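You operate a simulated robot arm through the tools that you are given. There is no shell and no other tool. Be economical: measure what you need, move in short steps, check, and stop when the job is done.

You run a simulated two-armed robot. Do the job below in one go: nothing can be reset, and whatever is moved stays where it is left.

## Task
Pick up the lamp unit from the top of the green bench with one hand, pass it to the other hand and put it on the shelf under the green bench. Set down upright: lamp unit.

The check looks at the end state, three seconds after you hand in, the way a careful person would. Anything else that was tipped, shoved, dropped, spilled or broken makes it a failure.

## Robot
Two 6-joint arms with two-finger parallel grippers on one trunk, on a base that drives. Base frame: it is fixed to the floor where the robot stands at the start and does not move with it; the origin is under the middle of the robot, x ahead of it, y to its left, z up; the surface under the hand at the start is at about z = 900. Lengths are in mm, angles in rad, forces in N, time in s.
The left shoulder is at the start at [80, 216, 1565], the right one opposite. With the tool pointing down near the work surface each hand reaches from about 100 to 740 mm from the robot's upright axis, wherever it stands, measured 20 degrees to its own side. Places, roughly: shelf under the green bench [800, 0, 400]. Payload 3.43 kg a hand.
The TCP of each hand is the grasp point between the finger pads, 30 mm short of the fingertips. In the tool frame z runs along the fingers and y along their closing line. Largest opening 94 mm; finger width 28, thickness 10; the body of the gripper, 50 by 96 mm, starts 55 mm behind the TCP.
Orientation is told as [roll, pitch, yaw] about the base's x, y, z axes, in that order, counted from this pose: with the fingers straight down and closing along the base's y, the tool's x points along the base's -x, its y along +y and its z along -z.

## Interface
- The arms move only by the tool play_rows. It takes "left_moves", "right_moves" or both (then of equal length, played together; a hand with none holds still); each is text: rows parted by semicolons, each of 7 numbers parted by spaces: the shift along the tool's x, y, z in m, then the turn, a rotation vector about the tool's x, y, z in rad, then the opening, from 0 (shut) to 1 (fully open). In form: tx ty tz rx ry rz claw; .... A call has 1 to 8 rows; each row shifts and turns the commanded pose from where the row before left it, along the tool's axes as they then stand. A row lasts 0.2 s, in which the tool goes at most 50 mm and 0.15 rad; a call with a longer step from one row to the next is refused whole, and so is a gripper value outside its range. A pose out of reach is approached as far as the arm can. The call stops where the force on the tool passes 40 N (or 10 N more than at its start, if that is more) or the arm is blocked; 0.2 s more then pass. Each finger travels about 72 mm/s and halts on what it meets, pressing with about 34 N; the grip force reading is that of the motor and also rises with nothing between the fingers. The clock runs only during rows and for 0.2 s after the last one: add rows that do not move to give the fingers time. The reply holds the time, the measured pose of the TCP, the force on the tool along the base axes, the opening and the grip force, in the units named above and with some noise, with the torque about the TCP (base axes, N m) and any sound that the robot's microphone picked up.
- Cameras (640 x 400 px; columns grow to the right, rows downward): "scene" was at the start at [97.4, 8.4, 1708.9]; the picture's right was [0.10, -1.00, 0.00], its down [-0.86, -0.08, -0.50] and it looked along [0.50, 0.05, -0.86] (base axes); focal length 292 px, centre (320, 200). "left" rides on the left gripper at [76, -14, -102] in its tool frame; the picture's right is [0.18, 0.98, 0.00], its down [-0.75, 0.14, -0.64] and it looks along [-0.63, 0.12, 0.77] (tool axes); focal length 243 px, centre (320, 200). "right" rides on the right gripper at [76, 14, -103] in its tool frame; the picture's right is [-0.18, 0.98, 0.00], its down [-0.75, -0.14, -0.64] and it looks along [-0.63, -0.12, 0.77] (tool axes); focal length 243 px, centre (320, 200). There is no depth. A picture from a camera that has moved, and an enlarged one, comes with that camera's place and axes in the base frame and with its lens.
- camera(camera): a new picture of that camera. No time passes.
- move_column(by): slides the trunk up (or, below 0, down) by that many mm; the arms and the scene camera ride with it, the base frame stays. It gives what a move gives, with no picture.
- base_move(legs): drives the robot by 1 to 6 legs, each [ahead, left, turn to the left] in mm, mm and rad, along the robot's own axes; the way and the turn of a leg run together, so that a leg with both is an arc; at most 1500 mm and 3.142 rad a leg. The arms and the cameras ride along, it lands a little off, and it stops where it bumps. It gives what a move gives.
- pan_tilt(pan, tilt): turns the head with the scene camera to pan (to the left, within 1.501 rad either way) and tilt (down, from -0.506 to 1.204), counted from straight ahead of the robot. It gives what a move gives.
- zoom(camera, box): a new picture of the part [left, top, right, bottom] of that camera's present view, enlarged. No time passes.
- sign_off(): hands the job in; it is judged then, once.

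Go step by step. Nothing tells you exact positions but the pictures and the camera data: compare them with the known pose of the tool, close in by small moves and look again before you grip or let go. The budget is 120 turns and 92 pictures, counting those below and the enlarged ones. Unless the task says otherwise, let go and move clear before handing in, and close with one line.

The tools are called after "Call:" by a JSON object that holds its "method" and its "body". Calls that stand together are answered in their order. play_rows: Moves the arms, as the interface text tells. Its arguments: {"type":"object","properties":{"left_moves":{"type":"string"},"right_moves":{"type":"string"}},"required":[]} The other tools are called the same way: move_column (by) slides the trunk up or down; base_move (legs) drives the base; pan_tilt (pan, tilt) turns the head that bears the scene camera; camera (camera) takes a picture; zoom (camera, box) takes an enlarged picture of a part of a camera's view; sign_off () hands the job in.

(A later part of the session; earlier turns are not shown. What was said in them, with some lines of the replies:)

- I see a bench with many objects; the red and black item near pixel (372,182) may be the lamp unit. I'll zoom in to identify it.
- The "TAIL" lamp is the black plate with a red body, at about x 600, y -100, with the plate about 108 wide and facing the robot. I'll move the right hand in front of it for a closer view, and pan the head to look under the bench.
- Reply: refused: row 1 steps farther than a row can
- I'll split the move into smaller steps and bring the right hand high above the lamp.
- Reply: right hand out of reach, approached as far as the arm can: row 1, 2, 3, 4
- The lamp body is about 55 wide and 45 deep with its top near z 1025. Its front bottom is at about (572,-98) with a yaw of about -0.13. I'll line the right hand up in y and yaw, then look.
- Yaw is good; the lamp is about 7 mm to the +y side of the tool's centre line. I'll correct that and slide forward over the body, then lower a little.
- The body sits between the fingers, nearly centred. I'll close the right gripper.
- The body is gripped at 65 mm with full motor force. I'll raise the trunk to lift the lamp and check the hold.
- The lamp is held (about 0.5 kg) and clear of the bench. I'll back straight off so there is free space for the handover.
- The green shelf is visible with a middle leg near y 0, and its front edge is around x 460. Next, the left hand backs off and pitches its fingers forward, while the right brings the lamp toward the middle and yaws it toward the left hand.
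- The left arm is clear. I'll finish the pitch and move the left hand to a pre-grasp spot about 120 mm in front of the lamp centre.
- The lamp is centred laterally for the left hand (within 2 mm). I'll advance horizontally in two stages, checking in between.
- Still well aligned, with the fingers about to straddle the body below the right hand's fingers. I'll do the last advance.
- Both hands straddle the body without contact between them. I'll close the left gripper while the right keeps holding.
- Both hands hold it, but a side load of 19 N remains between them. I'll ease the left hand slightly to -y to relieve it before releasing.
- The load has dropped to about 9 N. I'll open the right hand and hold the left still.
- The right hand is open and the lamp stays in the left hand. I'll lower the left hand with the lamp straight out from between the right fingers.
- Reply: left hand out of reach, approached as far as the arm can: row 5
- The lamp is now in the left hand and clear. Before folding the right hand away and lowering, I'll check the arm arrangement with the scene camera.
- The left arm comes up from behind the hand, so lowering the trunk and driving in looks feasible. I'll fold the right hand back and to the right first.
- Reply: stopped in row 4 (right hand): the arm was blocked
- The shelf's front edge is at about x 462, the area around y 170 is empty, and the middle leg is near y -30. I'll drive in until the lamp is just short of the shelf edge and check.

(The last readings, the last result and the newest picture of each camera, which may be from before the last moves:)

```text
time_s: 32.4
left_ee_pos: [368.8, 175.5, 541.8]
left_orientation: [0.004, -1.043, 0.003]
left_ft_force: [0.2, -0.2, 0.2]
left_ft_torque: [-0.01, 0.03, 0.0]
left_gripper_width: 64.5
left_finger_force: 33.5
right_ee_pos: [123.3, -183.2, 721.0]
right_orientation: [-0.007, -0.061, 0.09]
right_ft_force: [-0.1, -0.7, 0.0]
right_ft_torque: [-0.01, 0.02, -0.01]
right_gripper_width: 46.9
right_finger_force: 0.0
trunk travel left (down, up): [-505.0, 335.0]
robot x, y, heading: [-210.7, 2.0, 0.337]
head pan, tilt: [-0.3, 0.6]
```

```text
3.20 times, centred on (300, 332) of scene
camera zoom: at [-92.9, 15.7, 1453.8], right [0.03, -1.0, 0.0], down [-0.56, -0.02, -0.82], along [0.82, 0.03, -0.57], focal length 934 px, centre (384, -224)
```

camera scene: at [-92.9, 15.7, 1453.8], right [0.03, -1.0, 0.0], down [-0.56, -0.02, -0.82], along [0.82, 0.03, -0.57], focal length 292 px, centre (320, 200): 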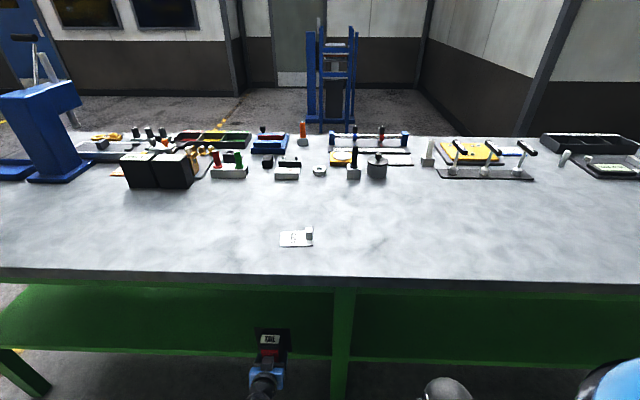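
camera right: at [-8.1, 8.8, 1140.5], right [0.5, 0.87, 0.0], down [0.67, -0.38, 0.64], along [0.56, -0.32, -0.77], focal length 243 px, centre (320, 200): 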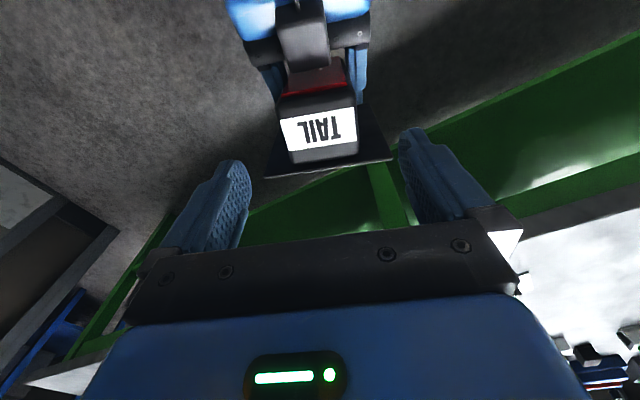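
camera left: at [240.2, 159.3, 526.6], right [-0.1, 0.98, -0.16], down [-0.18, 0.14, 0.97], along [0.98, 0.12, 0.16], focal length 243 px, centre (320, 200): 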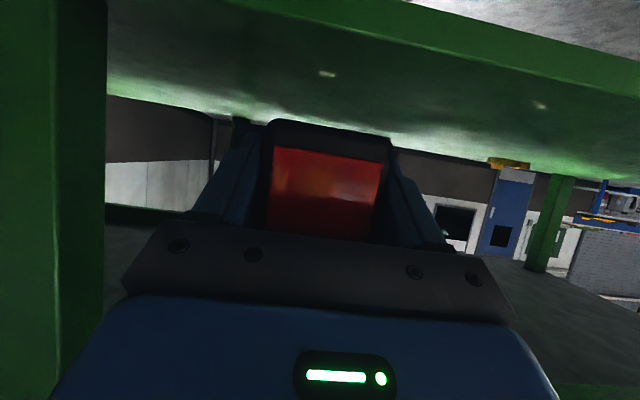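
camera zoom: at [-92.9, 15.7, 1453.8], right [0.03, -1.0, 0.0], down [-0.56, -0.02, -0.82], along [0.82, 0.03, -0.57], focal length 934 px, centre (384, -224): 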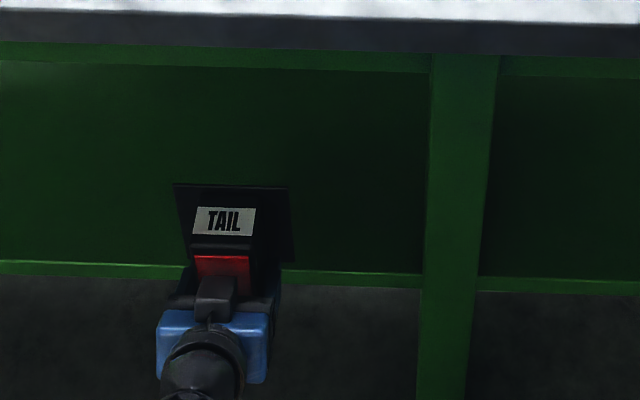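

The shelf top is about z 405–422 with its front edge near x 453. I'll drive in another 150 mm, then lower by trunk toward the shelf.

Call:
{"method": "base_move", "body": {"legs": [[143, -50, 0]]}}

Call:
{"method": "camera", "body": {"camera": "left"}}

Call:
{"method": "pan_tilt", "body": {"pan": 0.1, "tilt": 1.0}}

Call:
{"method": "camera", "body": {"camera": "scene"}}

```text
time_s: 33.7
left_ee_pos: [518.3, 174.4, 542.1]
left_orientation: [0.002, -1.044, 0.003]
left_ft_force: [-0.5, -0.2, -0.2]
left_ft_torque: [0.01, 0.03, 0.0]
left_gripper_width: 64.1
left_finger_force: 34.4
right_ee_pos: [273.7, -185.0, 719.4]
right_orientation: [-0.01, -0.058, 0.092]
right_ft_force: [0.6, -0.8, 0.1]
right_ft_torque: [0.01, 0.0, 0.0]
right_gripper_width: 47.0
right_finger_force: 0.0
trunk travel left (down, up): [-505.0, 335.0]
robot x, y, heading: [-63.2, -1.5, 0.33]
head pan, tilt: [-0.3, 0.6]
```

```text
55 pictures are left
camera left: at [389.1, 158.1, 526.6], right [-0.1, 0.98, -0.16], down [-0.18, 0.14, 0.97], along [0.98, 0.12, 0.16], focal length 243 px, centre (320, 200)
```

left: 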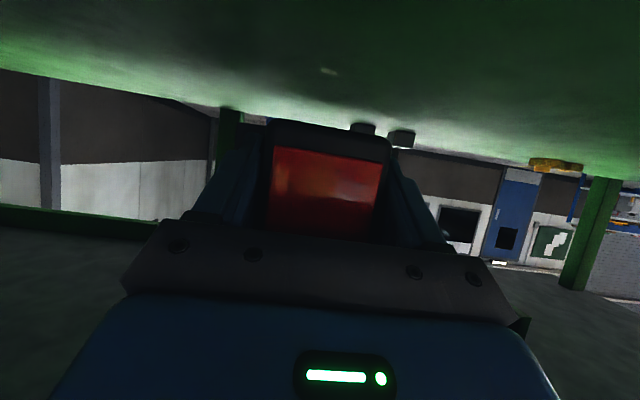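

```text
time_s: 34.6
left_ee_pos: [518.0, 174.6, 542.3]
left_orientation: [0.003, -1.041, 0.004]
left_ft_force: [-0.5, 1.0, -0.5]
left_ft_torque: [-0.01, 0.03, 0.02]
left_gripper_width: 64.2
left_finger_force: 33.8
right_ee_pos: [273.9, -185.8, 719.9]
right_orientation: [-0.009, -0.06, 0.09]
right_ft_force: [0.2, 0.1, -0.3]
right_ft_torque: [-0.01, 0.0, 0.01]
right_gripper_width: 47.1
right_finger_force: 0.0
trunk travel left (down, up): [-505.0, 335.0]
robot x, y, heading: [-59.8, -2.7, 0.337]
head pan, tilt: [0.099, 1.0]
```

```text
54 pictures are left
camera scene: at [31.3, 40.6, 1421.8], right [0.42, -0.91, 0.0], down [-0.76, -0.35, -0.54], along [0.49, 0.23, -0.84], focal length 292 px, centre (320, 200)
```

scene: 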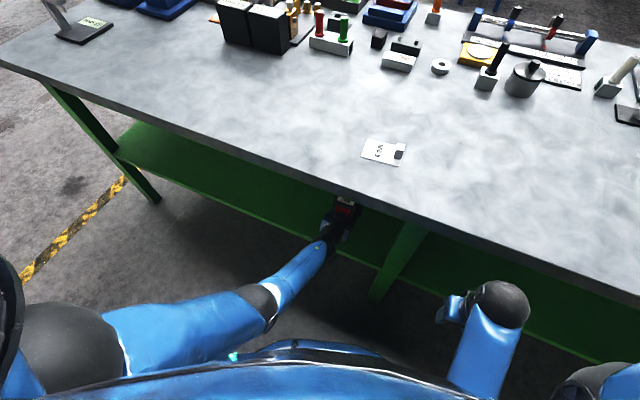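

The lamp is over the shelf with the arm clear of the bench edge. I'll lower the trunk 65 mm and look again.

Call:
{"method": "move_column", "body": {"by": -65}}

Call:
{"method": "camera", "body": {"camera": "left"}}

Call:
{"method": "zoom", "body": {"camera": "scene", "box": [270, 170, 430, 270]}}

```text
time_s: 35.6
left_ee_pos: [517.9, 173.1, 477.4]
left_orientation: [0.003, -1.044, 0.003]
left_ft_force: [-0.2, -0.3, -0.4]
left_ft_torque: [-0.04, 0.03, 0.03]
left_gripper_width: 64.4
left_finger_force: 34.0
right_ee_pos: [273.4, -184.8, 654.4]
right_orientation: [-0.01, -0.061, 0.094]
right_ft_force: [-0.3, -0.6, 0.5]
right_ft_torque: [0.01, 0.01, -0.01]
right_gripper_width: 47.0
right_finger_force: 0.1
trunk travel left (down, up): [-440.0, 400.0]
robot x, y, heading: [-59.6, 1.9, 0.334]
head pan, tilt: [0.099, 1.0]
```

```text
53 pictures are left
camera left: at [389.3, 158.1, 460.6], right [-0.1, 0.98, -0.16], down [-0.18, 0.14, 0.97], along [0.98, 0.12, 0.16], focal length 243 px, centre (320, 200)
```

left: 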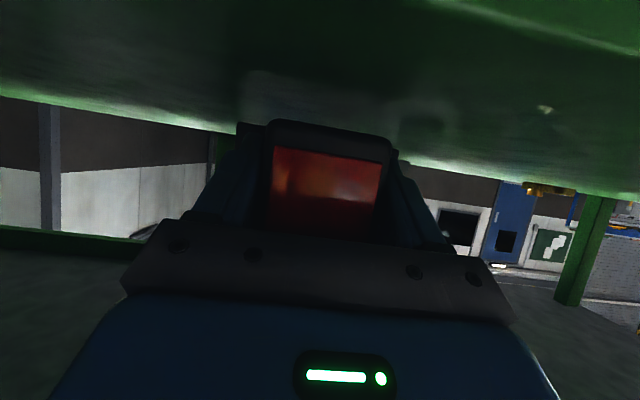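

```text
4.00 times, centred on (350, 220) of scene
camera zoom: at [31.4, 40.6, 1356.0], right [0.42, -0.91, 0.0], down [-0.76, -0.35, -0.54], along [0.49, 0.23, -0.84], focal length 1168 px, centre (200, 120)
```

zoom: 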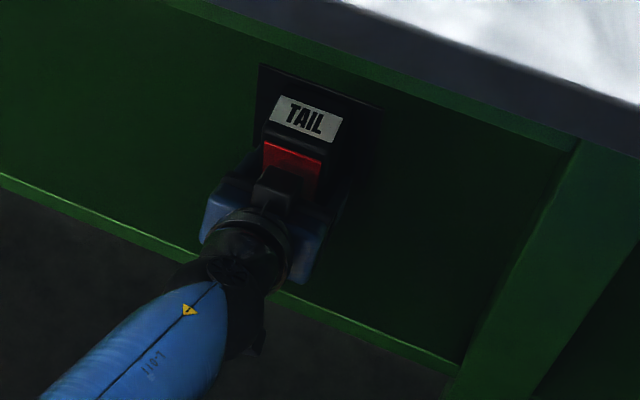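

The shelf top estimate is about z 415–419 and the lamp bottom is about 440. I'll lower in small steps and watch the force.

Call:
{"method": "move_column", "body": {"by": -12}}

Call:
{"method": "move_column", "body": {"by": -4}}

Call:
{"method": "zoom", "body": {"camera": "left", "box": [200, 40, 456, 200]}}

```text
time_s: 36.2
left_ee_pos: [517.4, 174.4, 464.4]
left_orientation: [0.004, -1.042, 0.004]
left_ft_force: [0.7, 0.3, 0.2]
left_ft_torque: [0.03, 0.07, 0.0]
left_gripper_width: 64.2
left_finger_force: 34.2
right_ee_pos: [273.7, -185.5, 641.5]
right_orientation: [-0.008, -0.057, 0.092]
right_ft_force: [0.4, -0.5, -0.1]
right_ft_torque: [0.02, 0.01, -0.02]
right_gripper_width: 46.9
right_finger_force: 0.0
trunk travel left (down, up): [-428.0, 412.0]
robot x, y, heading: [-63.9, 0.2, 0.335]
head pan, tilt: [0.099, 1.0]
```

```text
time_s: 36.8
left_ee_pos: [516.5, 174.2, 459.8]
left_orientation: [0.004, -1.042, 0.003]
left_ft_force: [0.5, 0.0, 0.0]
left_ft_torque: [0.02, 0.02, -0.02]
left_gripper_width: 64.3
left_finger_force: 34.1
right_ee_pos: [274.9, -185.3, 637.4]
right_orientation: [-0.01, -0.059, 0.093]
right_ft_force: [-0.6, -0.1, 0.2]
right_ft_torque: [-0.01, 0.0, 0.0]
right_gripper_width: 47.0
right_finger_force: 0.1
trunk travel left (down, up): [-424.0, 416.0]
robot x, y, heading: [-59.2, 0.4, 0.332]
head pan, tilt: [0.099, 1.0]
```

```text
2.50 times, centred on (328, 120) of left
camera zoom: at [389.3, 158.1, 445.1], right [-0.1, 0.98, -0.16], down [-0.18, 0.14, 0.97], along [0.98, 0.12, 0.16], focal length 606 px, centre (300, 400)
```

zoom: 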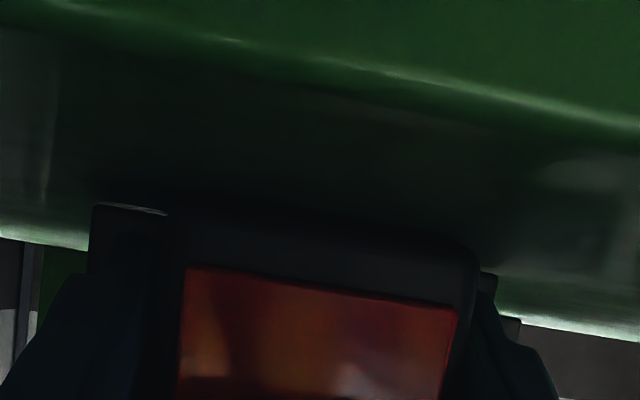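

No contact yet. I'll continue in 3 mm steps.

Call:
{"method": "move_column", "body": {"by": -3}}

Call:
{"method": "move_column", "body": {"by": -3}}

```text
time_s: 37.3
left_ee_pos: [517.2, 173.8, 459.7]
left_orientation: [0.002, -1.047, 0.006]
left_ft_force: [-0.2, 0.8, 6.7]
left_ft_torque: [-0.38, 0.13, -0.04]
left_gripper_width: 64.2
left_finger_force: 34.3
right_ee_pos: [274.4, -185.1, 635.8]
right_orientation: [-0.009, -0.061, 0.092]
right_ft_force: [0.2, -1.1, 0.5]
right_ft_torque: [-0.02, 0.02, -0.01]
right_gripper_width: 47.0
right_finger_force: 0.1
trunk travel left (down, up): [-421.0, 419.0]
robot x, y, heading: [-60.7, -0.8, 0.336]
head pan, tilt: [0.099, 1.0]
```

```text
time_s: 37.8
left_ee_pos: [519.7, 174.5, 459.8]
left_orientation: [0.005, -1.052, 0.003]
left_ft_force: [-5.7, 2.2, 27.7]
left_ft_torque: [-0.28, 0.78, -0.03]
left_gripper_width: 63.8
left_finger_force: 33.9
right_ee_pos: [272.4, -185.7, 633.4]
right_orientation: [-0.008, -0.063, 0.093]
right_ft_force: [-0.3, 0.1, -0.3]
right_ft_torque: [-0.02, -0.01, -0.01]
right_gripper_width: 47.2
right_finger_force: 0.0
trunk travel left (down, up): [-418.0, 422.0]
robot x, y, heading: [-60.6, 2.1, 0.335]
head pan, tilt: [0.099, 1.0]
```

There is contact with the shelf, with 28 N pressing. I'll back off slightly so only a light load remains, and look before release.

Call:
{"method": "move_column", "body": {"by": 2.5}}

Call:
{"method": "zoom", "body": {"camera": "left", "box": [160, 20, 480, 220]}}

Call:
{"method": "zoom", "body": {"camera": "scene", "box": [270, 150, 430, 250]}}

```text
time_s: 38.3
left_ee_pos: [517.6, 174.1, 458.6]
left_orientation: [0.004, -1.047, 0.003]
left_ft_force: [5.3, 2.8, 19.4]
left_ft_torque: [-0.19, 0.09, 0.01]
left_gripper_width: 64.0
left_finger_force: 33.7
right_ee_pos: [274.2, -185.1, 635.3]
right_orientation: [-0.008, -0.063, 0.092]
right_ft_force: [0.7, -0.2, -0.1]
right_ft_torque: [0.01, -0.02, -0.03]
right_gripper_width: 46.9
right_finger_force: 0.1
trunk travel left (down, up): [-420.0, 420.0]
robot x, y, heading: [-60.2, -0.8, 0.327]
head pan, tilt: [0.099, 1.0]
```

```text
2.00 times, centred on (320, 120) of left
camera zoom: at [390.3, 157.9, 443.6], right [-0.1, 0.98, -0.16], down [-0.18, 0.14, 0.97], along [0.98, 0.12, 0.16], focal length 485 px, centre (320, 360)
```

zoom: 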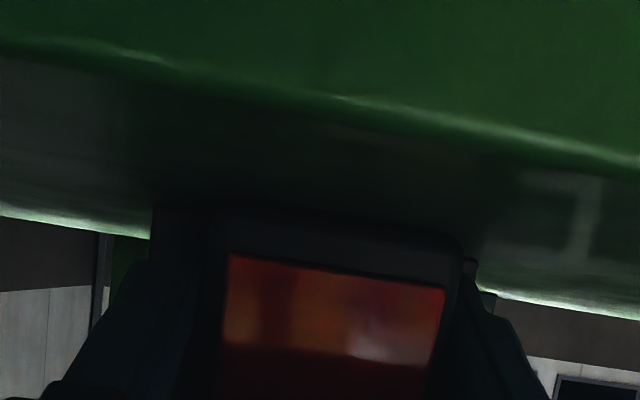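

```text
4.00 times, centred on (350, 200) of scene
camera zoom: at [29.3, 40.0, 1337.2], right [0.42, -0.91, 0.0], down [-0.76, -0.35, -0.54], along [0.49, 0.23, -0.84], focal length 1168 px, centre (200, 200)
```

zoom: 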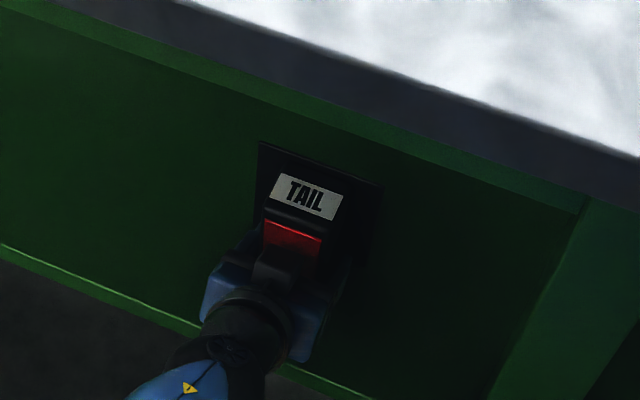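

Call:
{"method": "move_column", "body": {"by": 1.5}}

```text
time_s: 38.9
left_ee_pos: [517.2, 173.4, 458.9]
left_orientation: [0.005, -1.045, 0.002]
left_ft_force: [6.6, 0.4, 11.9]
left_ft_torque: [-0.13, -0.75, 0.1]
left_gripper_width: 64.2
left_finger_force: 34.3
right_ee_pos: [273.3, -186.1, 637.2]
right_orientation: [-0.007, -0.061, 0.09]
right_ft_force: [0.1, -0.7, 0.1]
right_ft_torque: [-0.01, 0.05, -0.01]
right_gripper_width: 47.1
right_finger_force: 0.0
trunk travel left (down, up): [-422.0, 418.0]
robot x, y, heading: [-61.5, -1.6, 0.338]
head pan, tilt: [0.099, 1.0]
```

The load is light. I'll release gradually with the left hand holding still.

Call:
{"method": "play_rows", "body": {"left_moves": "0 0 0 0 0 0 0.68; 0 0 0 0 0 0 0.72; 0 0 0 0 0 0 0.8; 0 0 0 0 0 0 0.9; 0 0 0 0 0 0 1; 0 0 0 0 0 0 1; 0 0 0 0 0 0 1"}}

Call:
{"method": "camera", "body": {"camera": "left"}}

```text
time_s: 40.5
left_ee_pos: [519.0, 174.3, 460.1]
left_orientation: [0.002, -1.044, 0.002]
left_ft_force: [-0.3, -0.5, -0.1]
left_ft_torque: [-0.04, 0.0, 0.01]
left_gripper_width: 93.9
left_finger_force: 0.1
right_ee_pos: [274.2, -185.0, 635.3]
right_orientation: [-0.009, -0.059, 0.093]
right_ft_force: [-0.3, -0.7, -0.4]
right_ft_torque: [0.0, 0.0, -0.01]
right_gripper_width: 47.0
right_finger_force: 0.1
trunk travel left (down, up): [-422.0, 418.0]
robot x, y, heading: [-62.2, 0.3, 0.333]
head pan, tilt: [0.099, 1.0]
```

```text
48 pictures are left
camera left: at [389.3, 158.1, 443.6], right [-0.1, 0.98, -0.16], down [-0.18, 0.14, 0.97], along [0.98, 0.12, 0.16], focal length 243 px, centre (320, 200)
```

left: 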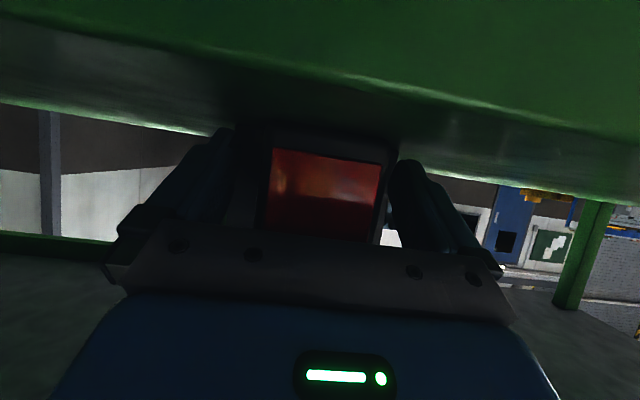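

The lamp stands on its own with the fingers clear on both sides. I'll back the base straight out along -x.

Call:
{"method": "base_move", "body": {"legs": [[-94.5, 33, 0]]}}

Call:
{"method": "camera", "body": {"camera": "left"}}

```text
time_s: 41.6
left_ee_pos: [415.2, 172.0, 460.1]
left_orientation: [0.003, -1.044, 0.004]
left_ft_force: [-0.3, 0.1, 0.7]
left_ft_torque: [-0.02, -0.01, 0.0]
left_gripper_width: 93.9
left_finger_force: 0.0
right_ee_pos: [173.1, -185.7, 636.9]
right_orientation: [-0.008, -0.059, 0.094]
right_ft_force: [-0.1, 0.0, 0.4]
right_ft_torque: [0.02, 0.03, 0.03]
right_gripper_width: 47.1
right_finger_force: 0.1
trunk travel left (down, up): [-422.0, 418.0]
robot x, y, heading: [-164.2, -3.0, 0.334]
head pan, tilt: [0.099, 1.0]
```

```text
47 pictures are left
camera left: at [287.8, 156.7, 443.9], right [-0.1, 0.98, -0.16], down [-0.18, 0.14, 0.97], along [0.98, 0.12, 0.16], focal length 243 px, centre (320, 200)
```

left: 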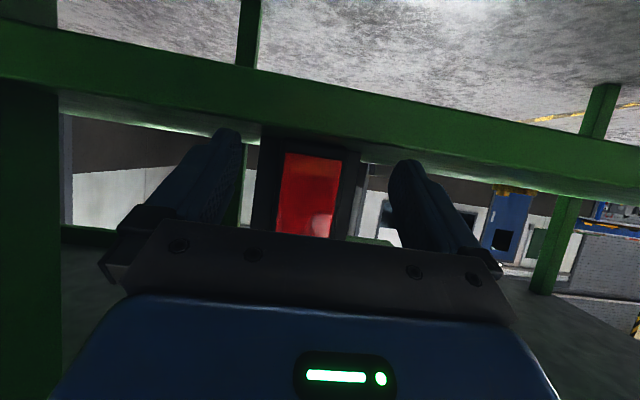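

The lamp stands upright on the shelf. I'll back off farther and take a final look.

Call:
{"method": "base_move", "body": {"legs": [[-330, 115, 0]]}}

Call:
{"method": "pan_tilt", "body": {"pan": -0.2, "tilt": 0.6}}

Call:
{"method": "camera", "body": {"camera": "scene"}}

Call:
{"method": "zoom", "body": {"camera": "scene", "box": [200, 170, 360, 270]}}

Call:
{"method": "zoom", "body": {"camera": "left", "box": [200, 60, 440, 210]}}

```text
time_s: 43.9
left_ee_pos: [63.5, 173.6, 459.2]
left_orientation: [0.004, -1.045, -0.001]
left_ft_force: [0.1, 0.3, 0.0]
left_ft_torque: [0.01, 0.0, -0.03]
left_gripper_width: 94.0
left_finger_force: 0.1
right_ee_pos: [-182.1, -184.2, 636.7]
right_orientation: [-0.009, -0.058, 0.09]
right_ft_force: [0.1, 0.8, 0.5]
right_ft_torque: [0.05, 0.0, -0.04]
right_gripper_width: 47.0
right_finger_force: 0.0
trunk travel left (down, up): [-422.0, 418.0]
robot x, y, heading: [-518.9, 1.2, 0.335]
head pan, tilt: [0.099, 1.0]
```

```text
time_s: 44.8
left_ee_pos: [63.8, 174.6, 459.5]
left_orientation: [0.003, -1.044, 0.0]
left_ft_force: [0.0, -1.0, 0.1]
left_ft_torque: [0.01, -0.02, -0.01]
left_gripper_width: 94.2
left_finger_force: 0.1
right_ee_pos: [-181.7, -184.0, 636.2]
right_orientation: [-0.008, -0.06, 0.089]
right_ft_force: [1.1, -0.5, 1.2]
right_ft_torque: [0.0, -0.01, 0.0]
right_gripper_width: 47.0
right_finger_force: 0.1
trunk travel left (down, up): [-422.0, 418.0]
robot x, y, heading: [-518.8, 2.8, 0.329]
head pan, tilt: [-0.201, 0.6]
```

```text
46 pictures are left
camera scene: at [-399.9, 24.6, 1370.7], right [0.13, -0.99, 0.0], down [-0.56, -0.07, -0.82], along [0.82, 0.11, -0.57], focal length 292 px, centre (320, 200)
```

scene: 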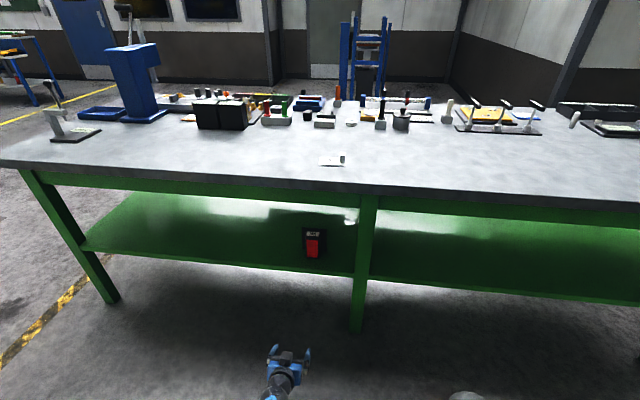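

```text
4.00 times, centred on (280, 220) of scene
camera zoom: at [-399.9, 24.6, 1370.7], right [0.13, -0.99, 0.0], down [-0.56, -0.07, -0.82], along [0.82, 0.11, -0.57], focal length 1168 px, centre (480, 120)
```

zoom: 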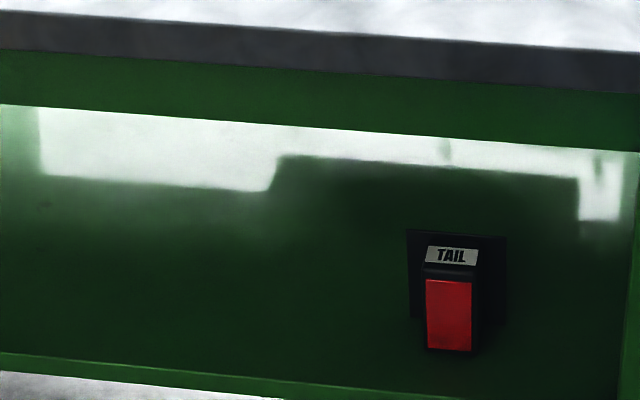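

```text
2.67 times, centred on (320, 135) of left
camera zoom: at [-65.3, 158.3, 443.7], right [-0.1, 0.98, -0.16], down [-0.18, 0.14, 0.97], along [0.98, 0.12, 0.16], focal length 647 px, centre (320, 373)
```

zoom: 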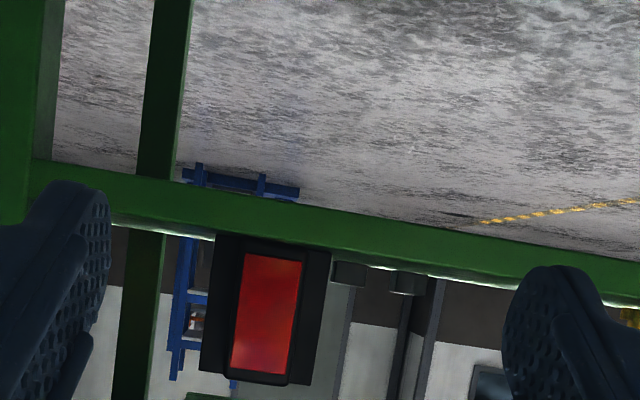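

The lamp unit stands upright on the shelf, both hands are clear, and everything on the bench looks undisturbed. I'm handing in.

Call:
{"method": "sign_off", "body": {}}

```text
The job is handed in.
```

The lamp unit was picked up with the right hand, passed to the left, and set upright on the shelf under the green bench; nothing else looked moved in the final picture.
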